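You operate a simulated robot arm through the tools that you are given. There is no shell and no other tool.

Carry out the task below with a simulated two-armed robot. There is one attempt and no reset: what you move stays moved.

TASK
Swap the cracked grey liner for a new one of the same size.
Fine: slacken the red square-hole knob, lay the old liner in the fail tray, seat the new one in the purple frame, then turn the knob snug over it. Set down upright: grey liner.

The check looks at the end state, three seconds after you hand in, the way a careful person would. Anything else that was tipped, shoved, dropped, spilled or broken makes it a failure.

THE ROBOT
Two 7-joint arms with two-finger parallel grippers on one trunk that stands fixed in place. Base frame: the origin is at the foot of the trunk, x ahead of it, y to its left, z up; the work surface is at about z = 800. Units: mm, rad, N and s.
The left shoulder is at [64, 182, 1137], the right one opposite. With the tool pointing down near the work surface each hand reaches from about 260 to 740 mm from the base axis, measured 20 degrees to its own side. Payload 3.91 kg a hand.
Tool frame (each hand has its own): the origin (TCP) lies between the finger pads and is the grasp point; the fingertips stand 30 mm ahead of it; z points along the fingers, y is the line along which they close. Largest opening 110 mm; finger width 20, thickness 10; the body of the gripper, 48 by 112 mm, starts 55 mm behind the TCP.
Orientation is that of the tool frame in the base frame, as a unit quaternion [x, y, z, w]. With the fingers straight down and closing along the base's y, the tool's x points along the base's -x, its y along +y and its z along -z.

THE INTERFACE
- The arms move only by the tool move_arm. It takes "left_series", "right_series" or both (then of equal length, played together; a hand with none holds still); each is a list of rows, each a list of 7 numbers: the shift along the tool's x, y, z in mm, then the turn, a rotation vector about the tool's x, y, z in rad, then the finger opening in mm, from 0 to 110. In form: [[dx, dy, dz, wx, wy, wz, hand], ...]. A call has 1 to 20 rows; each row is the pose to reach, as a shift and turn from the pose commanded when the call began, along the tool's axes at that moment. A row lasts 0.2 s, in which the tool goes at most 50 mm and 0.15 rad; a call with a longer step from one row to the next is refused whole, and so is a gripper value outside its range. A pose out of reach is approached as far as the arm can. The call stops where the force on the tool passes 40 N (or 10 N more than at its start, if that is more) or the arm is blocked; 0.2 s more then pass. The fingers move at their own pace (about 72 mm/s each) and stop on an object; they squeeze with about 45 N. The grip force told is the motor's: it shows also when the fingers shut on nothing. Time passes only in rows, and 0.2 s behind the last, so rows that repeat a pose let the fingers close. It gives the time, the measured TCP pose, the force on the tool (base axes), the opening and the grip force at its end, in the units of the frame above (readings bear some noise), with the torque about the TCP (base axes, N m) and any sound that the robot's microphone picked up.
- Cameras (640 x 400 px; columns grow to the right, rows downward): "scene" is now at [184.1, -57.6, 1337.3]; the picture's right is [-0.63, -0.77, 0.00], its down [-0.38, 0.31, -0.87] and it looks along [0.67, -0.55, -0.49] (base axes); focal length 330 px, centre (320, 200). "left" rides on the left gripper at [72, -17, -103] in its tool frame; the picture's right is [0.23, 0.97, 0.00], its down [-0.76, 0.18, -0.62] and it looks along [-0.61, 0.14, 0.78] (tool axes); focal length 222 px, centre (320, 200). "right" rides on the right gripper at [72, 17, -103] in its tool frame; the picture's right is [-0.23, 0.97, 0.00], its down [-0.76, -0.18, -0.62] and it looks along [-0.61, -0.14, 0.78] (tool axes); focal length 222 px, centre (320, 200). There is no depth. A picture from a camera that has moved, and an enlarged one, comes with that camera's place and axes in the base frame and with its lens.
- get_image(camera): a new picture of that camera. The clock stands still meanwhile.
- lift_body(by): moves the trunk up (or, below 0, down) by that many mm; the arms and the scene camera ride with it, the base frame stays. It gives what a move gives, with no picture.
- pan_tilt(pan, tilt): turns the head with the scene camera to pan (to the left, within 1.396 rad either way) and tilt (down, from -0.506 to 1.204), counted from straight ahead of the robot (the tilt from the chest, where the trunk bows). It gives what a move gives.
- zoom(camera, box): a new picture of the part [left, top, right, bottom] of that camera's present view, enlarged. The clock stands still meanwhile.
- sign_off(): hands the job in; it is judged then, once.

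Nothing tells you positions but the pictures and the camera data. Unless the task says otherwise, let go and move clear before handing in.

The tools are called by a JSON object that holds its "method" and its "body". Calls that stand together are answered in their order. move_arm: Moves the arms, as the interface text tells. Its arguments: {"type":"object","properties":{"left_series":{"type":"array","items":{"type":"array","items":{"type":"number"}}},"right_series":{"type":"array","items":{"type":"array","items":{"type":"number"}}}},"required":[]} The other tools are called the same way: lift_body (by) moves the trunk up or down; pan_tilt (pan, tilt) turns the head that bears the scene camera; get_image (camera) takes a picture; zoom (camera, box) takes an enlarged picture of a part of a camera's view; sign_off () hands the job in.

At the start:

```text
t: 0.0
left_eef_pos: [424.5, -75.1, 1096.5]
left_tool_rot: [0.0, 1.0, 0.0, 0.0]
left_contact_force: [0.1, -0.7, 0.0]
left_ft_torque: [-0.02, -0.01, -0.02]
left_gripper_width: 110.1
left_finger_force: 0.0
right_eef_pos: [386.3, -425.0, 1174.3]
right_tool_rot: [0.0, 1.0, 0.0, 0.0]
right_contact_force: [0.7, 0.9, 0.7]
right_ft_torque: [0.0, 0.05, 0.04]
right_gripper_width: 110.0
right_finger_force: 0.1
trunk travel left (down, up): [-400.0, 114.0]
head pan, tilt (commanded): [-0.686, 0.515]
```

scene: 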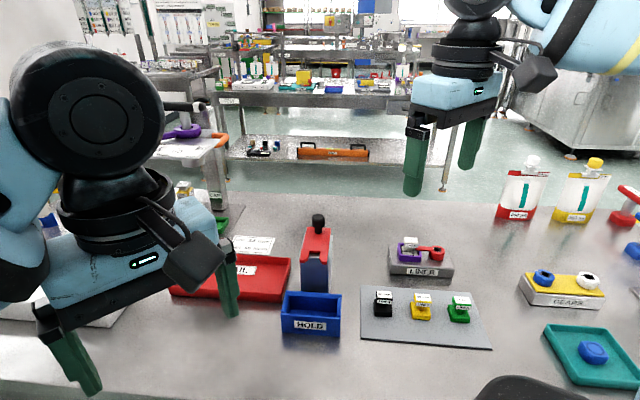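
right: 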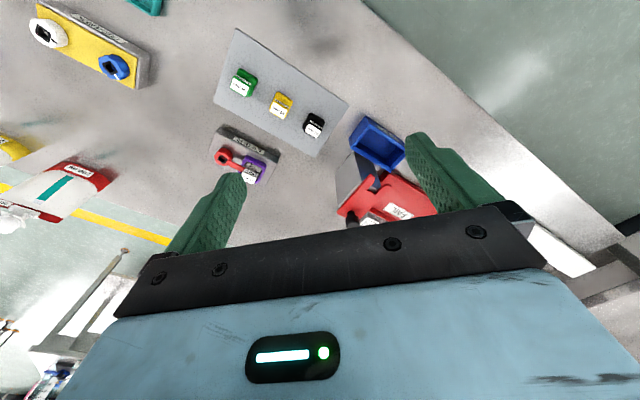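
left: 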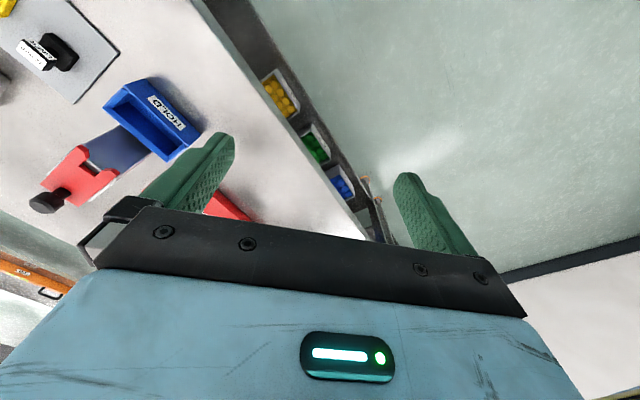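

I see a bench with a "LINER" fixture (purple frame, red knob), a grey mat with three liners (black, yellow, green tops?), a red tray, a blue HOLD box and other items. I'll zoom in to read the labels before I move anything.

{"method": "zoom", "body": {"camera": "scene", "box": [340, 210, 520, 360]}}

{"method": "zoom", "body": {"camera": "scene", "box": [160, 200, 360, 350]}}

{"method": "zoom", "body": {"camera": "right", "box": [180, 20, 460, 220]}}

{"method": "zoom", "body": {"camera": "scene", "box": [480, 130, 640, 400]}}

```text
2.67 times, centred on (430, 285) of scene
camera zoom: at [184.1, -57.6, 1337.3], right [-0.63, -0.77, 0.0], down [-0.38, 0.31, -0.87], along [0.67, -0.55, -0.49], focal length 881 px, centre (27, -27)
```

zoom: 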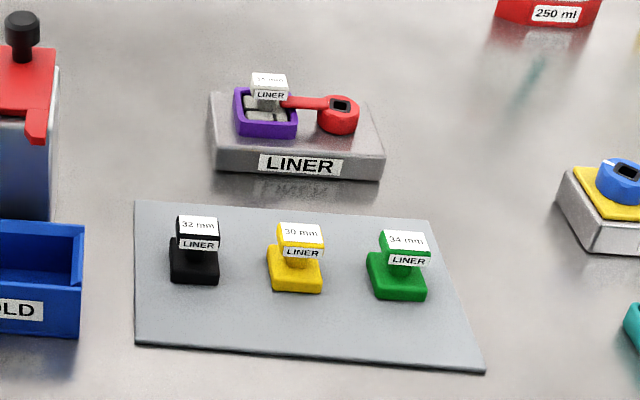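

```text
2.67 times, centred on (260, 275) of scene
camera zoom: at [184.1, -57.6, 1337.3], right [-0.63, -0.77, 0.0], down [-0.38, 0.31, -0.87], along [0.67, -0.55, -0.49], focal length 881 px, centre (480, 0)
```

zoom: 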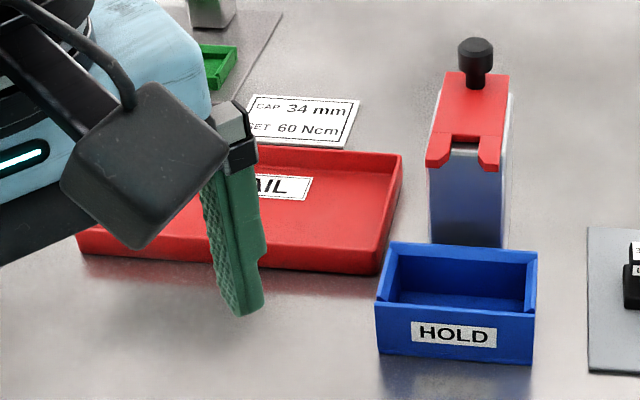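

```text
2.00 times, centred on (320, 120) of right
camera zoom: at [313.5, -407.6, 1276.1], right [0.23, 0.97, 0.0], down [0.76, -0.18, 0.62], along [0.61, -0.14, -0.78], focal length 444 px, centre (320, 360)
```

zoom: 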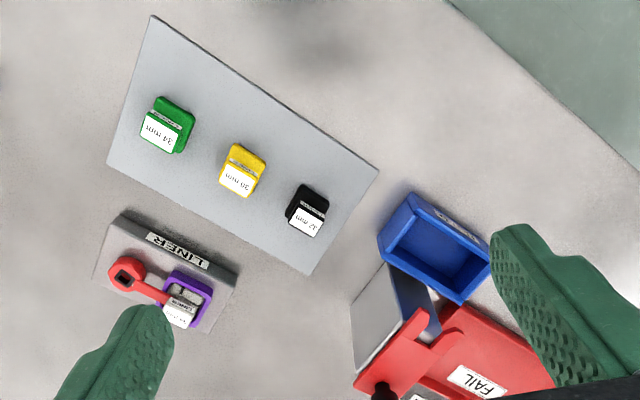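

```text
1.48 times, centred on (560, 265) of scene
camera zoom: at [184.1, -57.6, 1337.3], right [-0.63, -0.77, 0.0], down [-0.38, 0.31, -0.87], along [0.67, -0.55, -0.49], focal length 490 px, centre (-36, 104)
```

zoom: 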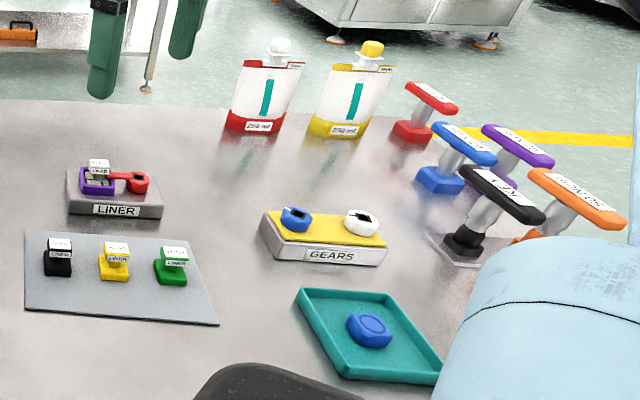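

The old grey liner sits in the purple frame with a size label. The knob has a square socket, so I need one of the T-handled keys on the right. I'll read the labels closely.

{"method": "zoom", "body": {"camera": "scene", "box": [395, 232, 455, 270]}}

{"method": "zoom", "body": {"camera": "scene", "box": [228, 230, 288, 268]}}

{"method": "zoom", "body": {"camera": "right", "box": [200, 120, 290, 190]}}

{"method": "pan_tilt", "body": {"pan": -1.1, "tilt": 0.6}}

```text
10.53 times, centred on (425, 251) of scene
camera zoom: at [184.1, -57.6, 1337.3], right [-0.63, -0.77, 0.0], down [-0.38, 0.31, -0.87], along [0.67, -0.55, -0.49], focal length 3478 px, centre (-785, -337)
```

zoom: 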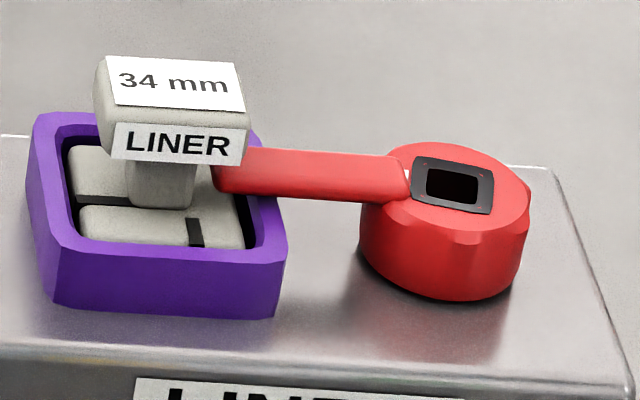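

```text
10.53 times, centred on (258, 249) of scene
camera zoom: at [184.1, -57.6, 1337.3], right [-0.63, -0.77, 0.0], down [-0.38, 0.31, -0.87], along [0.67, -0.55, -0.49], focal length 3478 px, centre (973, -316)
```

zoom: 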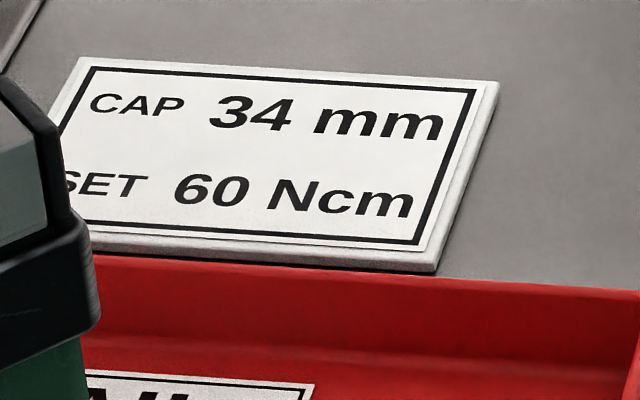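

```text
5.71 times, centred on (245, 155) of right
camera zoom: at [313.5, -407.6, 1276.1], right [0.23, 0.97, 0.0], down [0.76, -0.18, 0.62], along [0.61, -0.14, -0.78], focal length 1269 px, centre (749, 457)
```

zoom: 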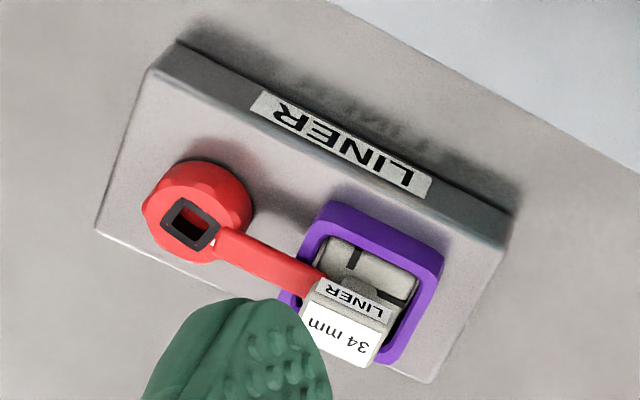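

```text
t: 0.9
left_eef_pos: [425.8, -76.4, 1097.4]
left_tool_rot: [0.0, 1.0, 0.0, -0.001]
left_contact_force: [-0.1, 0.1, 0.3]
left_ft_torque: [0.0, -0.02, -0.01]
left_gripper_width: 110.1
left_finger_force: 0.1
right_eef_pos: [385.2, -424.5, 1174.6]
right_tool_rot: [-0.001, 1.0, 0.001, 0.0]
right_contact_force: [-0.1, -0.3, 0.1]
right_ft_torque: [-0.01, 0.01, 0.0]
right_gripper_width: 110.3
right_finger_force: 0.0
trunk travel left (down, up): [-400.0, 114.0]
head pan, tilt (commanded): [-1.1, 0.6]
```

{"method": "get_image", "body": {"camera": "scene"}}

```text
taken
camera scene: at [154.2, -78.9, 1329.6], right [-0.89, -0.45, 0.0], down [-0.26, 0.5, -0.83], along [0.38, -0.73, -0.56], focal length 330 px, centre (320, 200)
```

scene: 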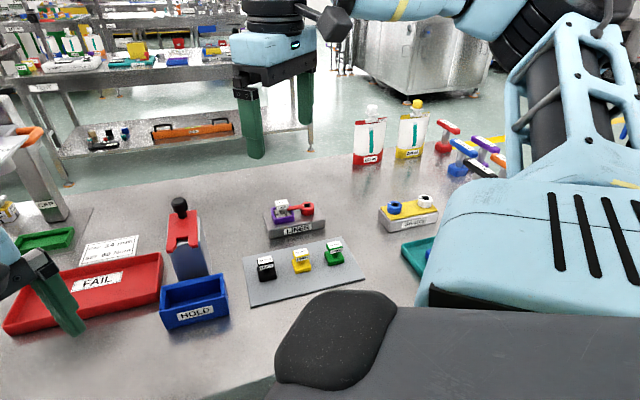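

{"method": "zoom", "body": {"camera": "scene", "box": [330, 90, 510, 240]}}

{"method": "pan_tilt", "body": {"pan": -0.8, "tilt": 0.55}}

{"method": "zoom", "body": {"camera": "scene", "box": [420, 120, 640, 320]}}

{"method": "zoom", "body": {"camera": "right", "box": [0, 0, 200, 220]}}

```text
2.67 times, centred on (420, 165) of scene
camera zoom: at [154.2, -78.9, 1329.6], right [-0.89, -0.45, 0.0], down [-0.26, 0.5, -0.83], along [0.38, -0.73, -0.56], focal length 881 px, centre (53, 293)
```

zoom: 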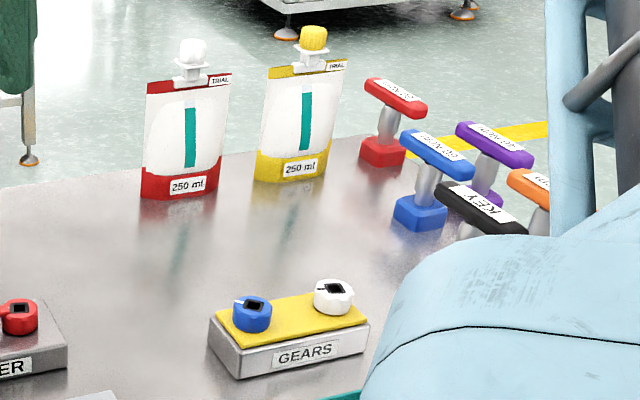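

```text
t: 1.7
left_eef_pos: [425.5, -77.1, 1097.3]
left_tool_rot: [0.0, 1.0, 0.0, 0.0]
left_contact_force: [-0.3, -0.8, 0.2]
left_ft_torque: [0.0, 0.02, 0.0]
left_gripper_width: 109.7
left_finger_force: 0.0
right_eef_pos: [385.5, -425.2, 1174.5]
right_tool_rot: [0.0, 1.0, 0.0, 0.0]
right_contact_force: [-0.5, -0.1, -0.2]
right_ft_torque: [0.0, 0.01, -0.04]
right_gripper_width: 110.0
right_finger_force: 0.1
trunk travel left (down, up): [-400.0, 114.0]
head pan, tilt (commanded): [-0.799, 0.55]
```

```text
2.00 times, centred on (530, 220) of scene
camera zoom: at [176.5, -64.6, 1334.1], right [-0.72, -0.7, 0.0], down [-0.36, 0.37, -0.85], along [0.59, -0.61, -0.52], focal length 661 px, centre (-100, 160)
```

zoom: 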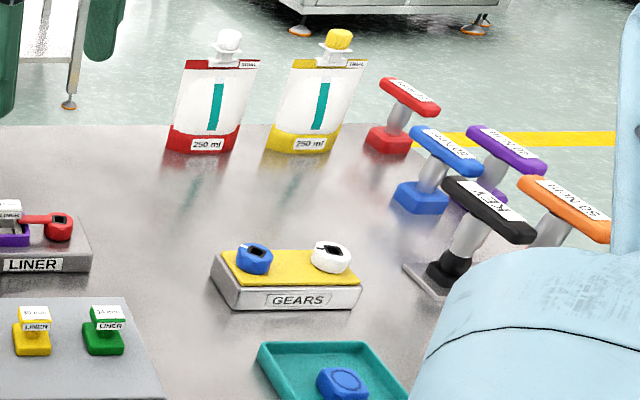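

```text
1.82 times, centred on (100, 110) of right
camera zoom: at [313.4, -407.6, 1276.2], right [0.23, 0.97, 0.0], down [0.76, -0.18, 0.62], along [0.61, -0.14, -0.78], focal length 404 px, centre (720, 364)
```

zoom: 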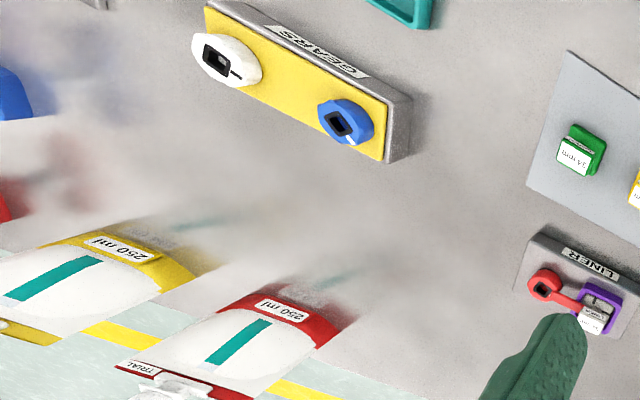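

{"method": "zoom", "body": {"camera": "scene", "box": [540, 150, 640, 225]}}

{"method": "zoom", "body": {"camera": "scene", "box": [540, 200, 640, 275]}}

```text
5.33 times, centred on (590, 188) of scene
camera zoom: at [176.5, -64.6, 1334.1], right [-0.72, -0.7, 0.0], down [-0.36, 0.37, -0.85], along [0.59, -0.61, -0.52], focal length 1762 px, centre (-1120, 267)
```

zoom: 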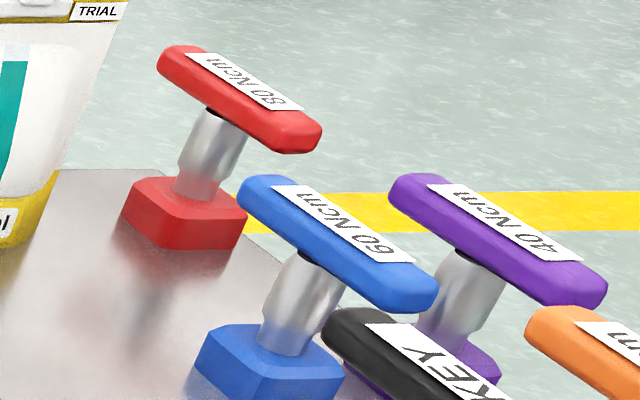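

```text
5.33 times, centred on (590, 238) of scene
camera zoom: at [176.5, -64.6, 1334.1], right [-0.72, -0.7, 0.0], down [-0.36, 0.37, -0.85], along [0.59, -0.61, -0.52], focal length 1762 px, centre (-1120, 0)
```

zoom: 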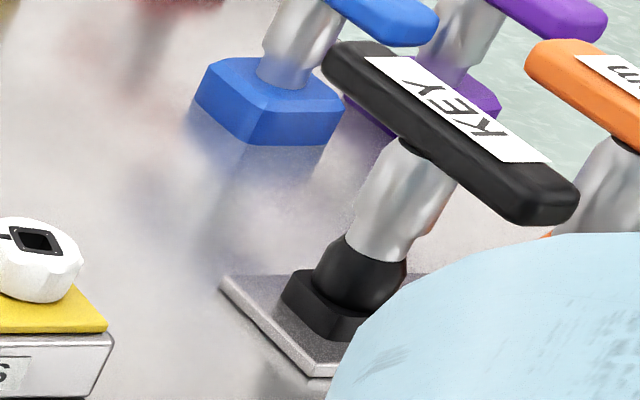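

The old liner reads 34 mm, so the new one is the green 34 mm liner, and the card says 60 Ncm. A black KEY and torque keys stand far to the right, so I'll turn the right wrist camera that way to locate them.

{"method": "move_arm", "body": {"right_series": [[9, -14, 2, 0, 0, 0.12, 110], [18, -28, 4, 0, 0, 0.24, 110], [27, -42, 6, 0, 0, 0.36, 110], [36, -56, 8, 0, 0, 0.48, 110], [45, -70, 10, 0, 0, 0.6, 110], [54, -84, 12, 0, 0, 0.72, 110], [63, -98, 14, 0, 0, 0.84, 110], [72, -112, 16, 0, 0, 0.96, 110], [81, -126, 18, 0, 0, 1.08, 110], [90, -140, 20, 0, 0, 1.2, 110]]}}

{"method": "get_image", "body": {"camera": "right"}}

{"method": "get_image", "body": {"camera": "scene"}}

```text
t: 3.9
left_eef_pos: [425.1, -75.3, 1097.3]
left_tool_rot: [0.0, 1.0, 0.0, 0.0]
left_contact_force: [-0.3, 0.1, 0.6]
left_ft_torque: [-0.01, -0.03, -0.03]
left_gripper_width: 110.0
left_finger_force: 0.0
right_eef_pos: [294.6, -564.5, 1152.6]
right_tool_rot: [0.566, 0.825, 0.0, 0.001]
right_contact_force: [-0.2, -0.1, 0.8]
right_ft_torque: [0.02, 0.0, -0.02]
right_gripper_width: 110.0
right_finger_force: 0.1
trunk travel left (down, up): [-400.0, 114.0]
head pan, tilt (commanded): [-0.799, 0.55]
```

```text
taken
camera right: at [284.3, -490.1, 1256.3], right [0.99, 0.14, 0.0], down [0.11, -0.77, 0.62], along [0.09, -0.62, -0.78], focal length 222 px, centre (320, 200)
```

right: 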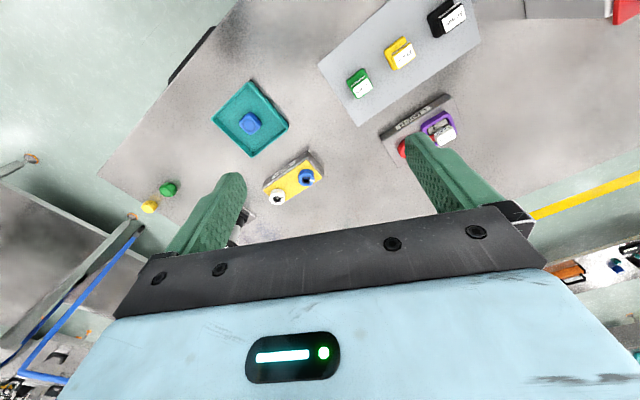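

```text
taken
camera scene: at [176.3, -64.6, 1334.2], right [-0.72, -0.7, 0.0], down [-0.36, 0.37, -0.85], along [0.59, -0.61, -0.52], focal length 330 px, centre (320, 200)
```

scene: 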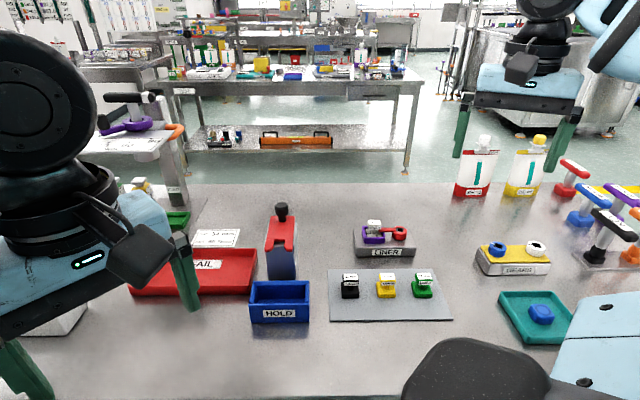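

{"method": "pan_tilt", "body": {"pan": -1.05, "tilt": 0.6}}

{"method": "get_image", "body": {"camera": "scene"}}

{"method": "zoom", "body": {"camera": "scene", "box": [340, 120, 540, 270]}}

{"method": "zoom", "body": {"camera": "right", "box": [120, 60, 360, 250]}}

```text
t: 4.7
left_eef_pos: [425.1, -76.1, 1096.6]
left_tool_rot: [0.0, 1.0, -0.001, -0.001]
left_contact_force: [0.0, 0.4, -0.3]
left_ft_torque: [-0.01, -0.03, 0.04]
left_gripper_width: 110.2
left_finger_force: 0.1
right_eef_pos: [295.7, -565.2, 1155.0]
right_tool_rot: [0.565, 0.825, 0.0, 0.001]
right_contact_force: [0.3, 0.4, 0.1]
right_ft_torque: [0.0, 0.0, 0.01]
right_gripper_width: 109.9
right_finger_force: 0.1
trunk travel left (down, up): [-400.0, 114.0]
head pan, tilt (commanded): [-1.051, 0.6]
```

```text
taken
camera scene: at [157.9, -76.8, 1329.6], right [-0.87, -0.5, 0.0], down [-0.28, 0.49, -0.83], along [0.41, -0.72, -0.56], focal length 330 px, centre (320, 200)
```

scene: 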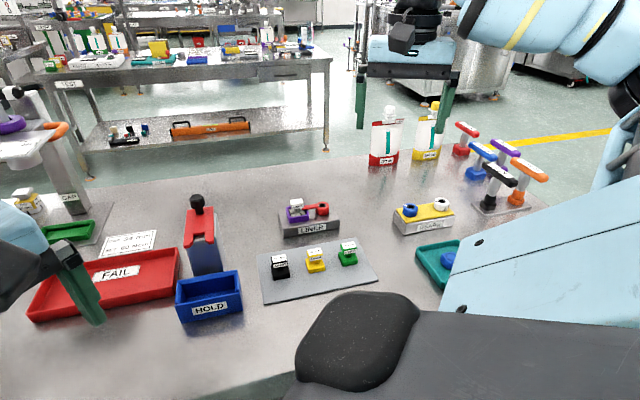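

```text
2.67 times, centred on (440, 195) of scene
camera zoom: at [157.9, -76.8, 1329.6], right [-0.87, -0.5, 0.0], down [-0.28, 0.49, -0.83], along [0.41, -0.72, -0.56], focal length 881 px, centre (0, 213)
```

zoom: 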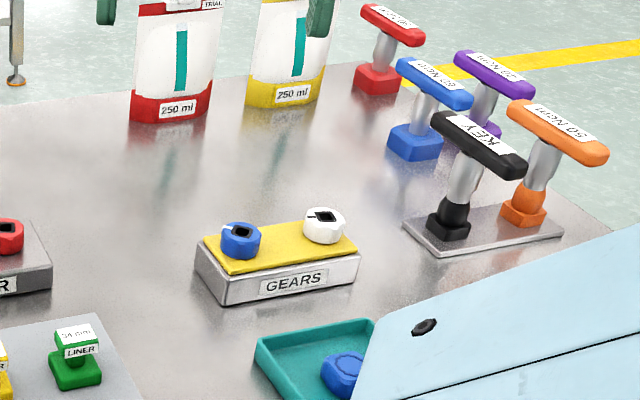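

```text
2.11 times, centred on (240, 155) of right
camera zoom: at [284.6, -489.8, 1256.2], right [0.99, 0.14, 0.0], down [0.11, -0.77, 0.62], along [0.09, -0.62, -0.78], focal length 468 px, centre (488, 295)
```

zoom: 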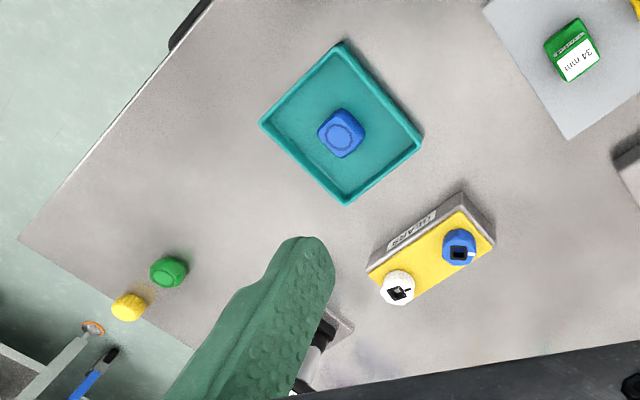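

{"method": "zoom", "body": {"camera": "scene", "box": [445, 110, 555, 220]}}

{"method": "zoom", "body": {"camera": "scene", "box": [460, 135, 510, 170]}}

{"method": "zoom", "body": {"camera": "scene", "box": [505, 145, 555, 180]}}

```text
3.64 times, centred on (500, 165) of scene
camera zoom: at [157.9, -76.8, 1329.6], right [-0.87, -0.5, 0.0], down [-0.28, 0.49, -0.83], along [0.41, -0.72, -0.56], focal length 1202 px, centre (-334, 327)
```

zoom: 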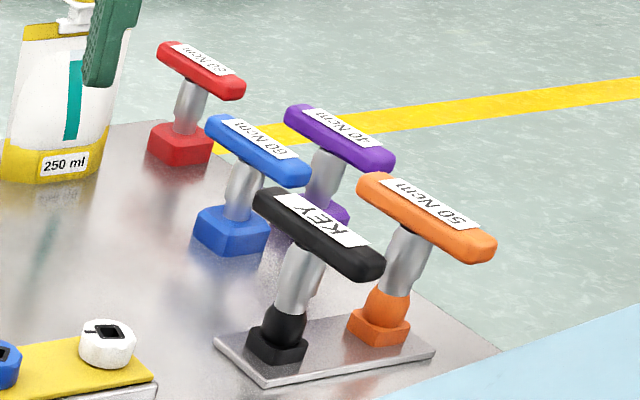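

```text
11.43 times, centred on (485, 152) of scene
camera zoom: at [157.9, -76.8, 1329.6], right [-0.87, -0.5, 0.0], down [-0.28, 0.49, -0.83], along [0.41, -0.72, -0.56], focal length 3776 px, centre (-1566, 743)
```

zoom: 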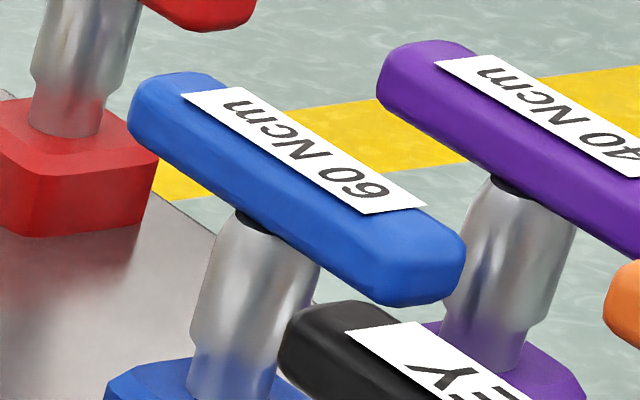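

```text
11.43 times, centred on (530, 162) of scene
camera zoom: at [157.9, -76.8, 1329.6], right [-0.87, -0.5, 0.0], down [-0.28, 0.49, -0.83], along [0.41, -0.72, -0.56], focal length 3776 px, centre (-2080, 629)
```

zoom: 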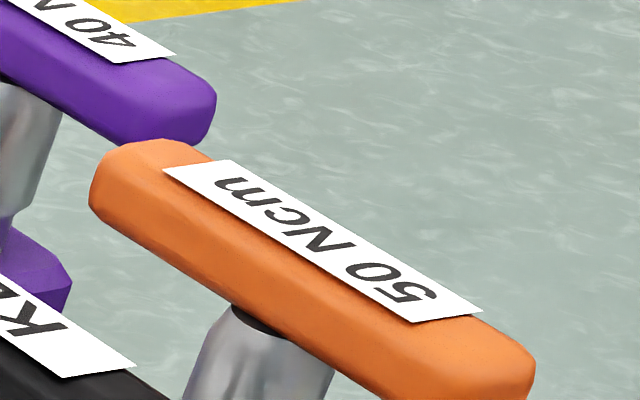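

The KEY and the 50 Ncm key stand in a rack at about (125, -955), with the 60, 40 and 80 keys further out. The LINER fixture is at about (515, -645). I'll bring the right wrist camera over the fixture for a close look at the knob and frame.

{"method": "move_arm", "body": {"right_series": [[-9.5, 22, 25, 0, 0, -0.07, 110], [-19, 44, 50, 0, 0, -0.14, 110], [-28.5, 66, 76, 0, 0, -0.21, 110], [-38, 88, 102, 0, 0, -0.28, 110], [-47.5, 111, 128, 0, 0, -0.35, 110], [-57, 133, 153, 0, 0, -0.415, 110]]}}

{"method": "get_image", "body": {"camera": "right"}}

{"method": "zoom", "body": {"camera": "right", "box": [200, 30, 440, 180]}}

```text
t: 6.0
left_eef_pos: [425.0, -76.6, 1097.0]
left_tool_rot: [-0.001, 1.0, 0.0, -0.001]
left_contact_force: [-0.4, -0.4, -0.6]
left_ft_torque: [-0.01, 0.01, 0.0]
left_gripper_width: 110.0
left_finger_force: 0.1
right_eef_pos: [441.1, -568.9, 999.0]
right_tool_rot: [0.382, 0.924, 0.0, 0.002]
right_contact_force: [0.3, -0.4, -0.4]
right_ft_torque: [-0.01, -0.03, 0.0]
right_gripper_width: 110.1
right_finger_force: 0.0
trunk travel left (down, up): [-400.0, 114.0]
head pan, tilt (commanded): [-1.051, 0.6]
```

```text
taken
camera right: at [401.4, -505.4, 1101.7], right [0.85, 0.53, 0.0], down [0.41, -0.66, 0.62], along [0.33, -0.53, -0.78], focal length 222 px, centre (320, 200)
```

right: 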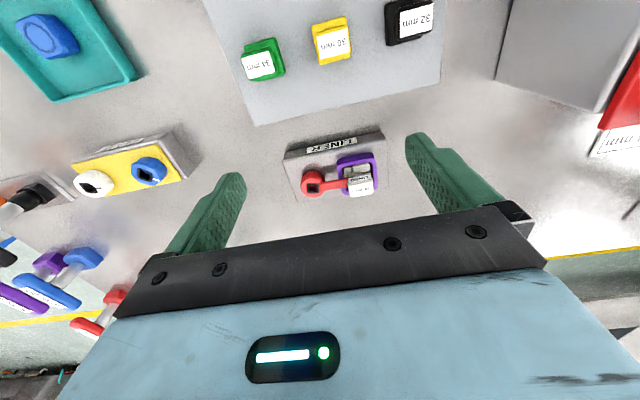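

```text
2.67 times, centred on (320, 105) of right
camera zoom: at [401.4, -505.4, 1101.7], right [0.85, 0.53, 0.0], down [0.41, -0.66, 0.62], along [0.33, -0.53, -0.78], focal length 592 px, centre (320, 453)
```

zoom: 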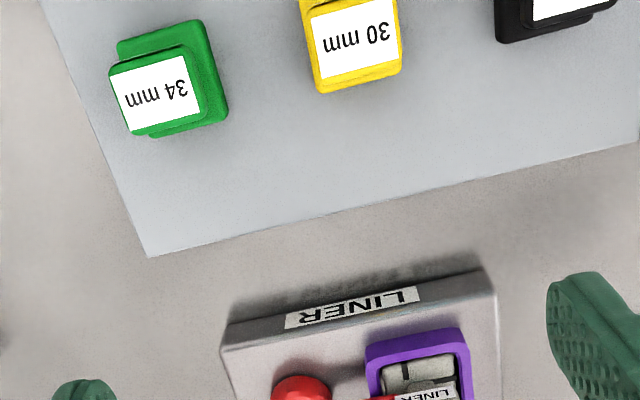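

{"method": "zoom", "body": {"camera": "right", "box": [270, 120, 400, 215]}}

{"method": "zoom", "body": {"camera": "right", "box": [0, 140, 160, 340]}}

{"method": "zoom", "body": {"camera": "scene", "box": [270, 190, 350, 250]}}

```text
4.21 times, centred on (335, 168) of right
camera zoom: at [401.4, -505.4, 1101.7], right [0.85, 0.53, 0.0], down [0.41, -0.66, 0.62], along [0.33, -0.53, -0.78], focal length 935 px, centre (257, 337)
```

zoom: 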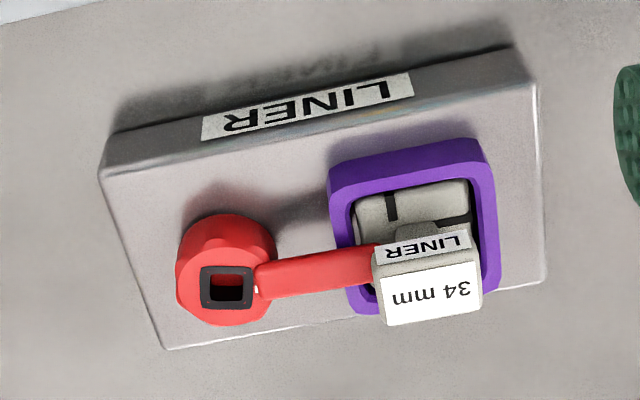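

```text
2.00 times, centred on (80, 240) of right
camera zoom: at [401.4, -505.4, 1101.7], right [0.85, 0.53, 0.0], down [0.41, -0.66, 0.62], along [0.33, -0.53, -0.78], focal length 444 px, centre (800, 120)
```

zoom: 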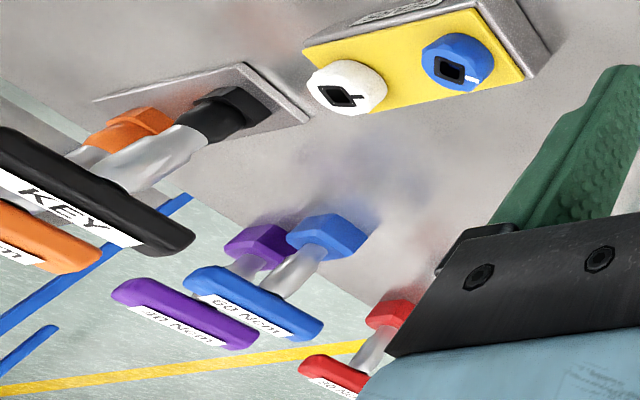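

```text
6.67 times, centred on (310, 220) of scene
camera zoom: at [158.5, -76.9, 1329.5], right [-0.87, -0.5, 0.0], down [-0.28, 0.49, -0.82], along [0.41, -0.72, -0.57], focal length 2203 px, centre (387, 67)
```

zoom: 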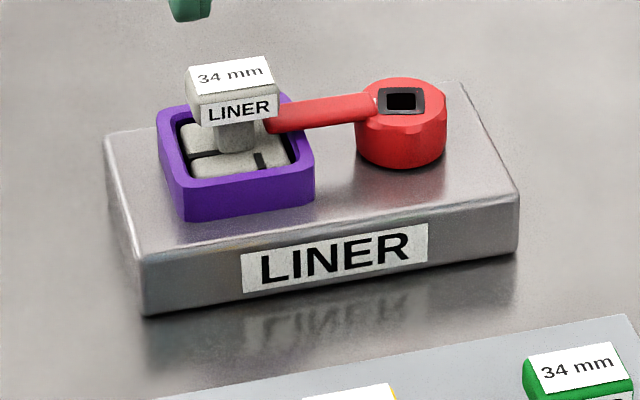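

The red arm on the knob bears on the 34 mm liner, and the KEY's T-bar is centred near (124, -948, 902), lying about 45°, so my current yaw already matches it. I'll test whether the right hand can get above the KEY at a safe height.

{"method": "move_arm", "body": {"right_series": [[-4, -45, -10, 0, 0, 0, 110], [-8, -90, -20, 0, 0, 0, 110], [-12, -135, -30, 0, 0, 0, 110], [-16, -180, -40, 0, 0, 0, 110], [-20, -225, -51, 0, 0, 0, 110], [-24, -270, -51, 0, 0, 0, 110], [-28, -315, -51, 0, 0, 0, 110], [-32, -360, -51, 0, 0, 0, 110], [-36, -405, -51, 0, 0, 0, 110], [-40, -450, -51, 0, 0, 0, 110], [-44, -491, -51, 0, 0, 0, 110]]}}

{"method": "get_image", "body": {"camera": "right"}}

{"method": "get_image", "body": {"camera": "scene"}}

```text
t: 8.4
left_eef_pos: [424.2, -76.9, 1097.2]
left_tool_rot: [0.001, 1.0, 0.0, 0.0]
left_contact_force: [0.2, 0.1, 0.2]
left_ft_torque: [0.01, 0.0, -0.02]
left_gripper_width: 110.3
left_finger_force: 0.0
right_eef_pos: [153.6, -882.1, 1040.5]
right_tool_rot: [0.383, 0.924, -0.001, 0.001]
right_contact_force: [-1.2, -0.2, 0.5]
right_ft_torque: [-0.01, 0.0, -0.02]
right_gripper_width: 110.1
right_finger_force: 0.0
right hand out of reach, approached as far as the arm can: row 9, 10, 11
trunk travel left (down, up): [-400.0, 114.0]
head pan, tilt (commanded): [-1.051, 0.6]
```

```text
taken
camera right: at [113.1, -818.3, 1141.8], right [0.85, 0.53, 0.0], down [0.41, -0.66, 0.63], along [0.33, -0.53, -0.78], focal length 222 px, centre (320, 200)
```

right: 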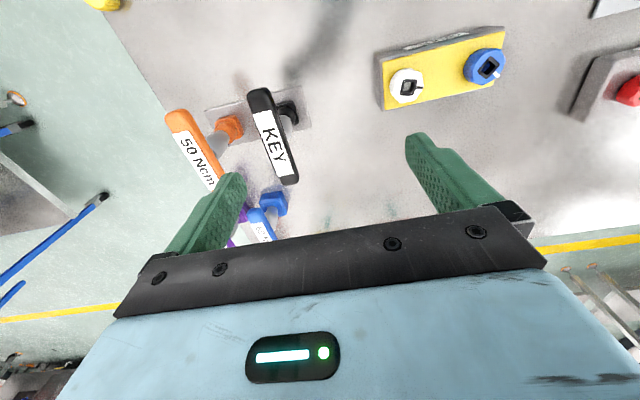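

```text
taken
camera scene: at [157.3, -76.7, 1329.7], right [-0.87, -0.5, 0.0], down [-0.28, 0.49, -0.83], along [0.41, -0.72, -0.56], focal length 330 px, centre (320, 200)
```

scene: 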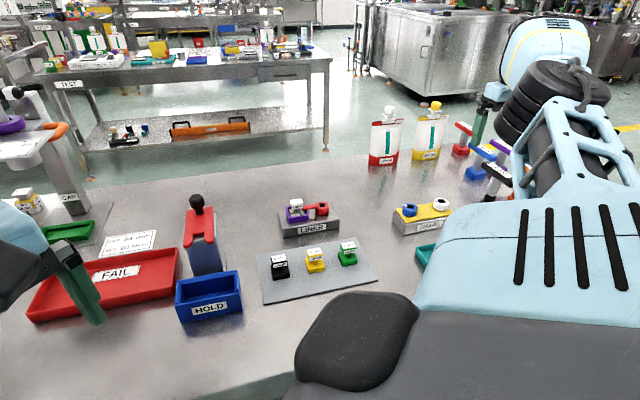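

With the tool straight down the hand stops about 50 mm short of the KEY, so that would need a tilted grasp. The knob itself is about 38 mm across and within reach, so I'll first go back over the fixture, study the knob closely and see which wrist yaws I can reach there.

{"method": "move_arm", "body": {"right_series": [[0, 45, 0, 0, 0, 0.1, 110], [0, 90, 0, 0, 0, 0.2, 110], [0, 135, 0, 0, 0, 0.3, 110], [0, 180, 0, 0, 0, 0.4, 110], [0, 225, 0, 0, 0, 0.5, 110], [0, 270, 0, 0, 0, 0.6, 110], [0, 315, 0, 0, 0, 0.7, 110], [0, 360, 0, 0, 0, 0.8, 110]]}}

{"method": "get_image", "body": {"camera": "right"}}

```text
t: 10.2
left_eef_pos: [426.1, -72.4, 1098.2]
left_tool_rot: [-0.001, 1.0, -0.001, 0.0]
left_contact_force: [0.4, 1.0, 0.0]
left_ft_torque: [-0.11, 0.05, -0.02]
left_gripper_width: 110.2
left_finger_force: 0.0
right_eef_pos: [477.4, -695.4, 1149.2]
right_tool_rot: [0.713, 0.701, -0.002, 0.001]
right_contact_force: [-1.0, 0.4, -1.2]
right_ft_torque: [-0.02, -0.08, -0.03]
right_gripper_width: 110.0
right_finger_force: 0.0
right hand out of reach, approached as far as the arm can: row 1, 2, 3, 4, 5, 6, 7, 8
trunk travel left (down, up): [-400.0, 114.0]
head pan, tilt (commanded): [-1.051, 0.6]
```

```text
taken
camera right: at [495.4, -622.2, 1251.1], right [0.97, -0.24, 0.0], down [-0.19, -0.76, 0.63], along [-0.15, -0.61, -0.78], focal length 222 px, centre (320, 200)
```

right: 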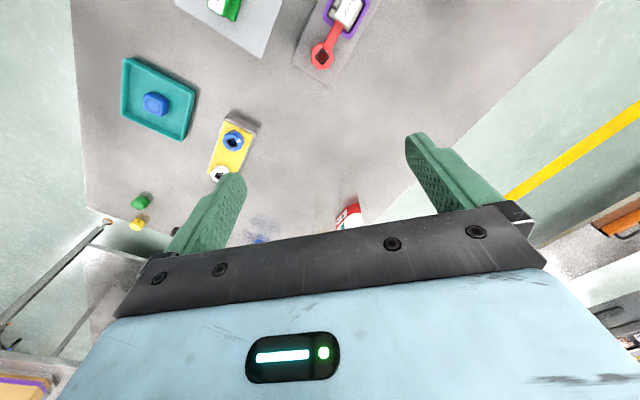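

{"method": "move_arm", "body": {"right_series": [[0, 0, 0, 0, 0, -0.1, 110], [0, 0, 0, 0, 0, -0.2, 110]]}}

```text
t: 10.8
left_eef_pos: [425.4, -75.3, 1098.6]
left_tool_rot: [0.001, 1.0, 0.001, 0.001]
left_contact_force: [0.5, -0.4, 0.9]
left_ft_torque: [-0.02, 0.01, 0.03]
left_gripper_width: 110.1
left_finger_force: 0.0
right_eef_pos: [476.4, -700.4, 1146.9]
right_tool_rot: [0.638, 0.77, 0.001, 0.0]
right_contact_force: [0.1, 0.2, 0.1]
right_ft_torque: [0.01, -0.03, -0.01]
right_gripper_width: 110.0
right_finger_force: 0.0
trunk travel left (down, up): [-400.0, 114.0]
head pan, tilt (commanded): [-1.051, 0.6]
```

{"method": "move_arm", "body": {"right_series": [[7, 4, 30, 0, 0, 0, 110], [14, 9, 60, 0, 0, 0, 110], [22, 14, 90, 0, 0, 0, 110], [30, 18, 120, 0, 0, 0, 110]]}}

{"method": "get_image", "body": {"camera": "right"}}

{"method": "get_image", "body": {"camera": "scene"}}

```text
t: 11.8
left_eef_pos: [425.5, -77.0, 1097.2]
left_tool_rot: [-0.001, 1.0, 0.0, 0.0]
left_contact_force: [-0.2, -0.1, 0.4]
left_ft_torque: [-0.01, 0.01, -0.05]
left_gripper_width: 110.0
left_finger_force: 0.0
right_eef_pos: [517.0, -697.0, 1035.1]
right_tool_rot: [0.639, 0.77, 0.0, -0.001]
right_contact_force: [-0.4, 0.1, 0.1]
right_ft_torque: [-0.05, 0.01, 0.01]
right_gripper_width: 110.1
right_finger_force: 0.1
right hand out of reach, approached as far as the arm can: row 1, 2, 3, 4
trunk travel left (down, up): [-400.0, 114.0]
head pan, tilt (commanded): [-1.051, 0.6]
```

```text
taken
camera right: at [520.2, -621.7, 1137.9], right [1.0, -0.04, 0.0], down [-0.03, -0.78, 0.62], along [-0.03, -0.62, -0.78], focal length 222 px, centre (320, 200)
```

right: 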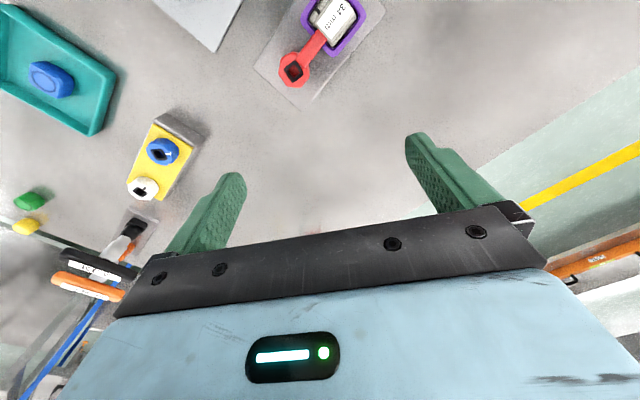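

```text
taken
camera scene: at [157.8, -77.1, 1329.6], right [-0.87, -0.5, 0.0], down [-0.28, 0.49, -0.82], along [0.41, -0.72, -0.57], focal length 330 px, centre (320, 200)
```

scene: 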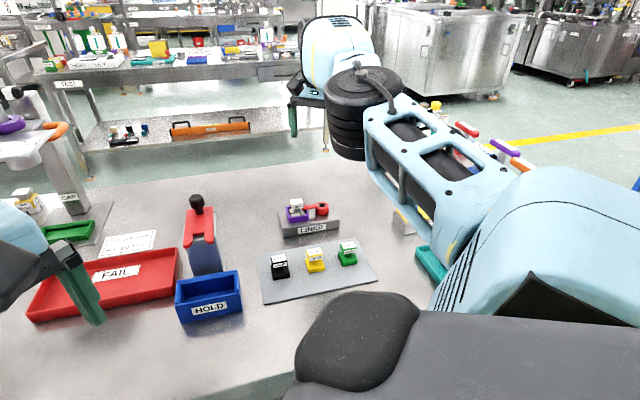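

{"method": "move_arm", "body": {"right_series": [[17, -6, -2, 0, 0, 0, 110], [35, -13, -4, 0, 0, 0, 110], [52, -19, -6, 0, 0, 0, 110], [70, -26, -8, 0, 0, 0, 110], [87, -32, -10, 0, 0, 0, 110], [105, -39, -12, 0, 0, 0, 110], [122, -45, -14, 0, 0, 0, 110], [139, -52, -15, 0, 0, 0, 110]]}}

```text
t: 13.7
left_eef_pos: [426.7, -74.6, 1096.5]
left_tool_rot: [-0.001, 1.0, -0.001, 0.001]
left_contact_force: [-0.6, 0.2, -0.2]
left_ft_torque: [-0.05, -0.01, 0.02]
left_gripper_width: 109.8
left_finger_force: 0.0
right_eef_pos: [547.8, -649.3, 1079.7]
right_tool_rot: [0.638, 0.77, 0.001, -0.001]
right_contact_force: [0.5, 0.3, 0.2]
right_ft_torque: [-0.05, -0.01, -0.01]
right_gripper_width: 110.0
right_finger_force: 0.0
right hand out of reach, approached as far as the arm can: row 1, 2, 3, 4, 5, 6, 7, 8
trunk travel left (down, up): [-400.0, 114.0]
head pan, tilt (commanded): [-1.051, 0.6]
```

{"method": "move_arm", "body": {"right_series": [[16, -11, 3, 0, 0, 0, 110], [32, -23, 6, 0, 0, 0, 110], [48, -34, 9, 0, 0, 0, 110], [64, -46, 12, 0, 0, 0, 110], [80, -57, 15, 0, 0, 0, 110], [97, -68, 18, 0, 0, 0, 110], [113, -80, 21, 0, 0, 0, 110], [129, -91, 24, 0, 0, 0, 110], [145, -103, 27, 0, 0, 0, 110], [161, -114, 30, 0, 0, 0, 110]]}}

{"method": "get_image", "body": {"camera": "scene"}}

```text
t: 15.8
left_eef_pos: [426.1, -76.1, 1097.2]
left_tool_rot: [0.0, 1.0, 0.001, 0.0]
left_contact_force: [-0.2, -0.6, 0.1]
left_ft_torque: [0.01, -0.01, -0.01]
left_gripper_width: 109.9
left_finger_force: 0.0
right_eef_pos: [549.6, -645.2, 1087.0]
right_tool_rot: [0.638, 0.77, 0.001, 0.0]
right_contact_force: [-0.3, -0.1, 0.0]
right_ft_torque: [0.0, -0.02, -0.06]
right_gripper_width: 110.0
right_finger_force: 0.1
right hand out of reach, approached as far as the arm can: row 1, 2, 3, 4, 5, 6, 7, 8, 9, 10
trunk travel left (down, up): [-400.0, 114.0]
head pan, tilt (commanded): [-1.051, 0.6]
```

```text
taken
camera scene: at [157.9, -76.9, 1329.6], right [-0.87, -0.5, 0.0], down [-0.28, 0.49, -0.83], along [0.41, -0.72, -0.56], focal length 330 px, centre (320, 200)
```

scene: 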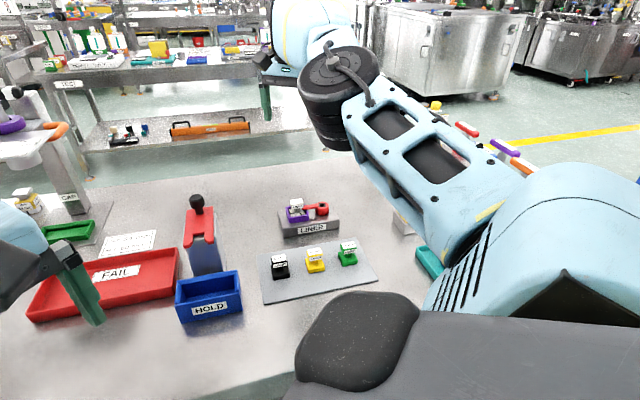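

{"method": "move_arm", "body": {"right_series": [[0, 0, 0, 0, 0, -0.1, 110], [0, 0, 0, 0, 0, -0.2, 110], [0, 0, 0, 0, 0, -0.3, 110], [0, 0, 0, 0, 0, -0.4, 110], [0, 0, 0, 0, 0, -0.5, 110], [0, 0, 0, 0, 0, -0.6, 110]]}}

```text
t: 17.2
left_eef_pos: [424.5, -75.7, 1096.0]
left_tool_rot: [0.0, 1.0, 0.0, 0.0]
left_contact_force: [0.4, -0.5, -0.7]
left_ft_torque: [0.01, -0.01, -0.01]
left_gripper_width: 110.3
left_finger_force: 0.1
right_eef_pos: [548.1, -645.1, 1091.9]
right_tool_rot: [0.382, 0.924, 0.0, -0.001]
right_contact_force: [0.2, 0.2, 0.2]
right_ft_torque: [-0.01, 0.0, -0.02]
right_gripper_width: 110.0
right_finger_force: 0.1
trunk travel left (down, up): [-400.0, 114.0]
head pan, tilt (commanded): [-1.051, 0.6]
```

{"method": "move_arm", "body": {"right_series": [[22, -4, 8, 0, 0, 0, 110], [43, -8, 17, 0, 0, 0, 110], [65, -12, 26, 0, 0, 0, 110], [86, -15, 34, 0, 0, 0, 110], [108, -19, 43, 0, 0, 0, 110], [129, -23, 52, 0, 0, 0, 110]]}}

```text
t: 18.6
left_eef_pos: [425.9, -75.4, 1097.2]
left_tool_rot: [0.001, 1.0, 0.0, 0.0]
left_contact_force: [0.7, 0.1, 0.2]
left_ft_torque: [0.01, 0.02, 0.01]
left_gripper_width: 110.1
left_finger_force: 0.1
right_eef_pos: [547.7, -651.6, 1080.5]
right_tool_rot: [0.383, 0.924, 0.001, -0.001]
right_contact_force: [-0.3, -0.3, -0.1]
right_ft_torque: [0.02, -0.03, 0.03]
right_gripper_width: 110.0
right_finger_force: 0.0
right hand out of reach, approached as far as the arm can: row 1, 2, 3, 4, 5, 6
trunk travel left (down, up): [-400.0, 114.0]
head pan, tilt (commanded): [-1.051, 0.6]
```

{"method": "move_arm", "body": {"right_series": [[47, 0, -5, 0, 0, 0, 110], [94, 0, -10, 0, 0, 0, 110], [141, 0, -15, 0, 0, 0, 110], [188, 0, -20, 0, 0, 0, 110], [235, 0, -20, 0, 0, 0, 110], [282, 0, -20, 0, 0, 0, 110], [282, 0, -20, 0, 0, 0, 110], [282, 0, -20, 0, 0, 0, 110], [282, 0, -20, 0, 0, 0, 110]]}}

{"method": "get_image", "body": {"camera": "scene"}}

```text
t: 20.6
left_eef_pos: [424.5, -75.9, 1096.0]
left_tool_rot: [0.0, 1.0, -0.001, 0.0]
left_contact_force: [-0.4, -0.1, 0.5]
left_ft_torque: [0.02, -0.02, -0.01]
left_gripper_width: 110.3
left_finger_force: 0.0
right_eef_pos: [546.7, -597.2, 1188.0]
right_tool_rot: [0.382, 0.924, 0.0, 0.0]
right_contact_force: [-0.1, 0.4, 0.7]
right_ft_torque: [-0.01, 0.0, -0.01]
right_gripper_width: 109.9
right_finger_force: 0.1
right hand out of reach, approached as far as the arm can: row 1, 2, 3, 4, 5, 6, 7, 8, 9
trunk travel left (down, up): [-400.0, 114.0]
head pan, tilt (commanded): [-1.051, 0.6]
```

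```text
taken
camera scene: at [158.0, -76.7, 1329.6], right [-0.87, -0.5, 0.0], down [-0.28, 0.49, -0.83], along [0.41, -0.72, -0.56], focal length 330 px, centre (320, 200)
```

scene: 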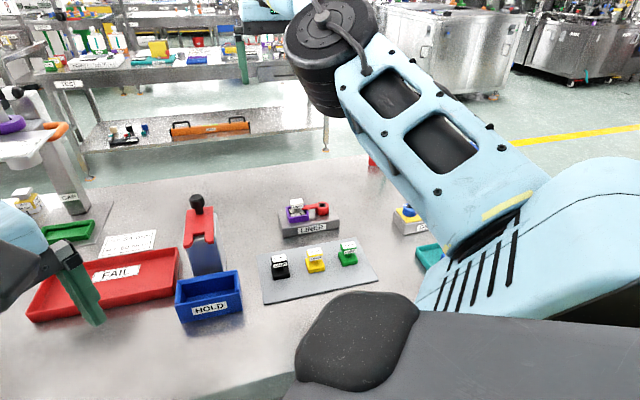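

The right arm is stretched out and sliding along its outer limit, as if the elbow has gone over the straight position. I'll push outward in free air and then come in, to bring the elbow back to its normal bend.

{"method": "move_arm", "body": {"right_series": [[-45, 0, 0, 0, 0, 0, 110], [-90, 0, 0, 0, 0, 0, 110], [-135, 0, 0, 0, 0, 0, 110], [-180, 0, 0, 0, 0, 0, 110], [-225, 0, 0, 0, 0, 0, 110], [-225, 0, 0, 0, 0, 0, 110], [-180, 0, 0, 0, 0, 0, 110], [-135, 0, 0, 0, 0, 0, 110], [-90, 0, 0, 0, 0, 0, 110], [-45, 0, 0, 0, 0, 0, 110], [0, 0, 0, 0, 0, 0, 110], [45, 0, 0, 0, 0, 0, 110], [90, 0, 0, 0, 0, 0, 110], [135, 0, 0, 0, 0, 0, 110]]}}

```text
t: 23.6
left_eef_pos: [424.7, -77.5, 1096.8]
left_tool_rot: [0.0, 1.0, 0.0, 0.0]
left_contact_force: [-0.5, 0.5, 0.4]
left_ft_torque: [0.02, 0.02, -0.01]
left_gripper_width: 110.1
left_finger_force: 0.1
right_eef_pos: [537.7, -587.8, 1217.0]
right_tool_rot: [0.382, 0.924, 0.001, 0.0]
right_contact_force: [0.7, 0.4, -0.3]
right_ft_torque: [0.0, 0.01, 0.0]
right_gripper_width: 110.2
right_finger_force: 0.1
right hand out of reach, approached as far as the arm can: row 1, 2, 3, 4, 5, 6, 7, 8, 9, 10, 12, 13, 14
trunk travel left (down, up): [-400.0, 114.0]
head pan, tilt (commanded): [-1.051, 0.6]
```

{"method": "move_arm", "body": {"right_series": [[31, 0, -3, 0, 0.15, 0, 110], [61, 0, -11, 0, 0.3, 0, 110], [90, 0, -23, 0, 0.45, 0, 110], [116, 0, -41, 0, 0.6, 0, 110], [139, 0, -63, 0, 0.75, 0, 110], [159, 0, -88, 0, 0.9, 0, 110], [175, 0, -118, 0, 1.05, 0, 110], [186, 0, -149, 0, 1.2, 0, 110], [192, 0, -183, 0, 1.35, 0, 110], [193, 0, -217, 0, 1.5, 0, 110], [230, 0, -217, 0, 1.5, 0, 110], [270, 0, -217, 0, 1.5, 0, 110], [310, 0, -217, 0, 1.5, 0, 110]]}}

{"method": "get_image", "body": {"camera": "scene"}}

```text
t: 26.4
left_eef_pos: [423.8, -76.3, 1097.4]
left_tool_rot: [0.0, 1.0, -0.001, 0.0]
left_contact_force: [-1.2, -0.3, 0.2]
left_ft_torque: [0.02, 0.0, -0.02]
left_gripper_width: 110.1
left_finger_force: 0.0
right_eef_pos: [421.4, -278.4, 1423.0]
right_tool_rot: [0.318, 0.679, 0.287, -0.596]
right_contact_force: [-1.2, 0.1, 0.0]
right_ft_torque: [0.0, 0.03, -0.03]
right_gripper_width: 110.0
right_finger_force: 0.1
right hand out of reach, approached as far as the arm can: row 1, 2, 3, 4, 5, 6, 7, 8, 9, 10, 11, 12, 13
trunk travel left (down, up): [-400.0, 114.0]
head pan, tilt (commanded): [-1.051, 0.6]
```

```text
taken
camera scene: at [155.8, -76.4, 1329.9], right [-0.87, -0.5, 0.0], down [-0.28, 0.49, -0.83], along [0.41, -0.72, -0.56], focal length 330 px, centre (320, 200)
```

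scene: 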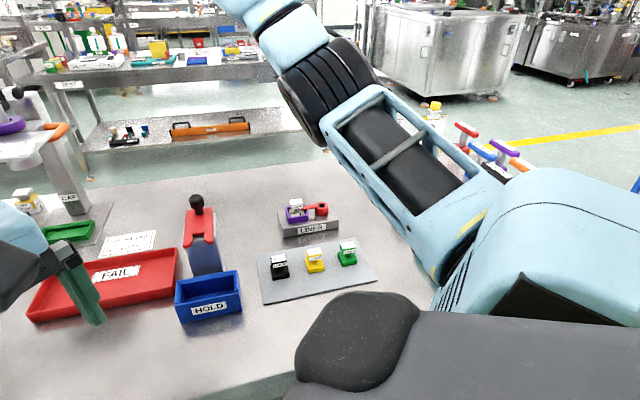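

{"method": "move_arm", "body": {"right_series": [[-10, -12, -5, 0, -0.13, 0, 110], [-25, -24, -9, 0, -0.26, 0, 110], [-45, -36, -14, 0, -0.39, 0, 110], [-70, -48, -18, 0, -0.52, 0, 110], [-98, -60, -23, 0, -0.65, 0, 110], [-128, -72, -27, 0, -0.78, 0, 110], [-160, -84, -32, 0, -0.91, 0, 110], [-192, -96, -36, 0, -1.04, 0, 110], [-224, -108, -41, 0, -1.17, 0, 110], [-254, -118, -46, 0, -1.3, 0, 110], [-280, -125, -50, 0, -1.44, 0, 110]]}}

{"method": "get_image", "body": {"camera": "scene"}}

```text
t: 28.9
left_eef_pos: [425.4, -76.1, 1097.3]
left_tool_rot: [0.001, 1.0, 0.0, 0.001]
left_contact_force: [0.7, 0.4, 0.0]
left_ft_torque: [0.01, 0.01, -0.03]
left_gripper_width: 109.9
left_finger_force: 0.1
right_eef_pos: [384.0, -426.6, 1157.1]
right_tool_rot: [0.429, 0.903, 0.006, -0.001]
right_contact_force: [0.4, 0.4, 0.2]
right_ft_torque: [0.02, 0.0, 0.02]
right_gripper_width: 110.0
right_finger_force: 0.2
right hand out of reach, approached as far as the arm can: row 1, 2, 3, 4, 5, 6
trunk travel left (down, up): [-400.0, 114.0]
head pan, tilt (commanded): [-1.051, 0.6]
```

```text
taken
camera scene: at [157.3, -76.6, 1329.8], right [-0.87, -0.5, 0.0], down [-0.28, 0.49, -0.83], along [0.41, -0.72, -0.56], focal length 330 px, centre (320, 200)
```

scene: 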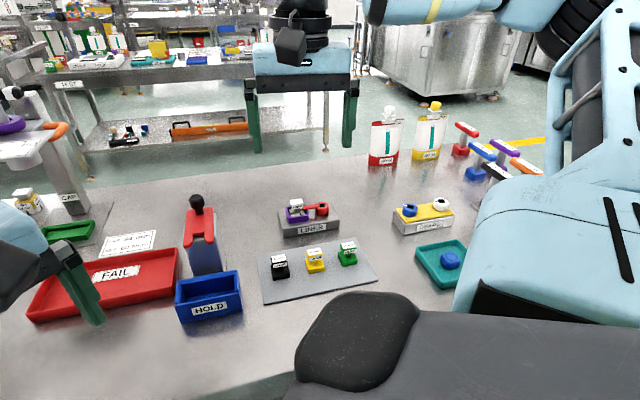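

The elbow is back in its normal bend, so I'll stay inside the safe reach from now on. Next I'll bring the right hand above the knob at a moderate height, turning the yaw toward the one needed for a CCW turn, and inspect.

{"method": "move_arm", "body": {"right_series": [[-28, -9, 18, 0, 0, 0.12, 110], [-57, -18, 37, 0, 0, 0.25, 110], [-85, -28, 55, 0, 0, 0.37, 110], [-113, -37, 73, 0, 0, 0.5, 110], [-142, -46, 92, 0, 0, 0.62, 110], [-170, -56, 110, 0, 0, 0.75, 110], [-199, -65, 128, 0, 0, 0.88, 110], [-227, -74, 147, 0, 0, 1.0, 110]]}}

{"method": "get_image", "body": {"camera": "right"}}

```text
t: 30.6
left_eef_pos: [425.8, -76.8, 1096.7]
left_tool_rot: [0.0, 1.0, 0.0, 0.0]
left_contact_force: [0.0, 0.2, -0.1]
left_ft_torque: [0.03, 0.0, 0.0]
left_gripper_width: 110.0
left_finger_force: 0.1
right_eef_pos: [473.9, -647.7, 1006.8]
right_tool_rot: [0.81, 0.586, 0.005, -0.005]
right_contact_force: [0.3, 1.4, 0.4]
right_ft_torque: [0.03, 0.08, 0.06]
right_gripper_width: 110.0
right_finger_force: 0.1
trunk travel left (down, up): [-400.0, 114.0]
head pan, tilt (commanded): [-1.051, 0.6]
```

```text
taken
camera right: at [511.8, -585.5, 1109.5], right [0.85, -0.52, 0.0], down [-0.41, -0.68, 0.61], along [-0.32, -0.52, -0.79], focal length 222 px, centre (320, 200)
```

right: 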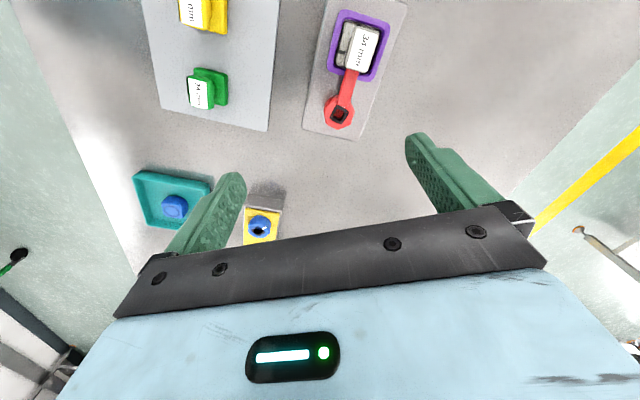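

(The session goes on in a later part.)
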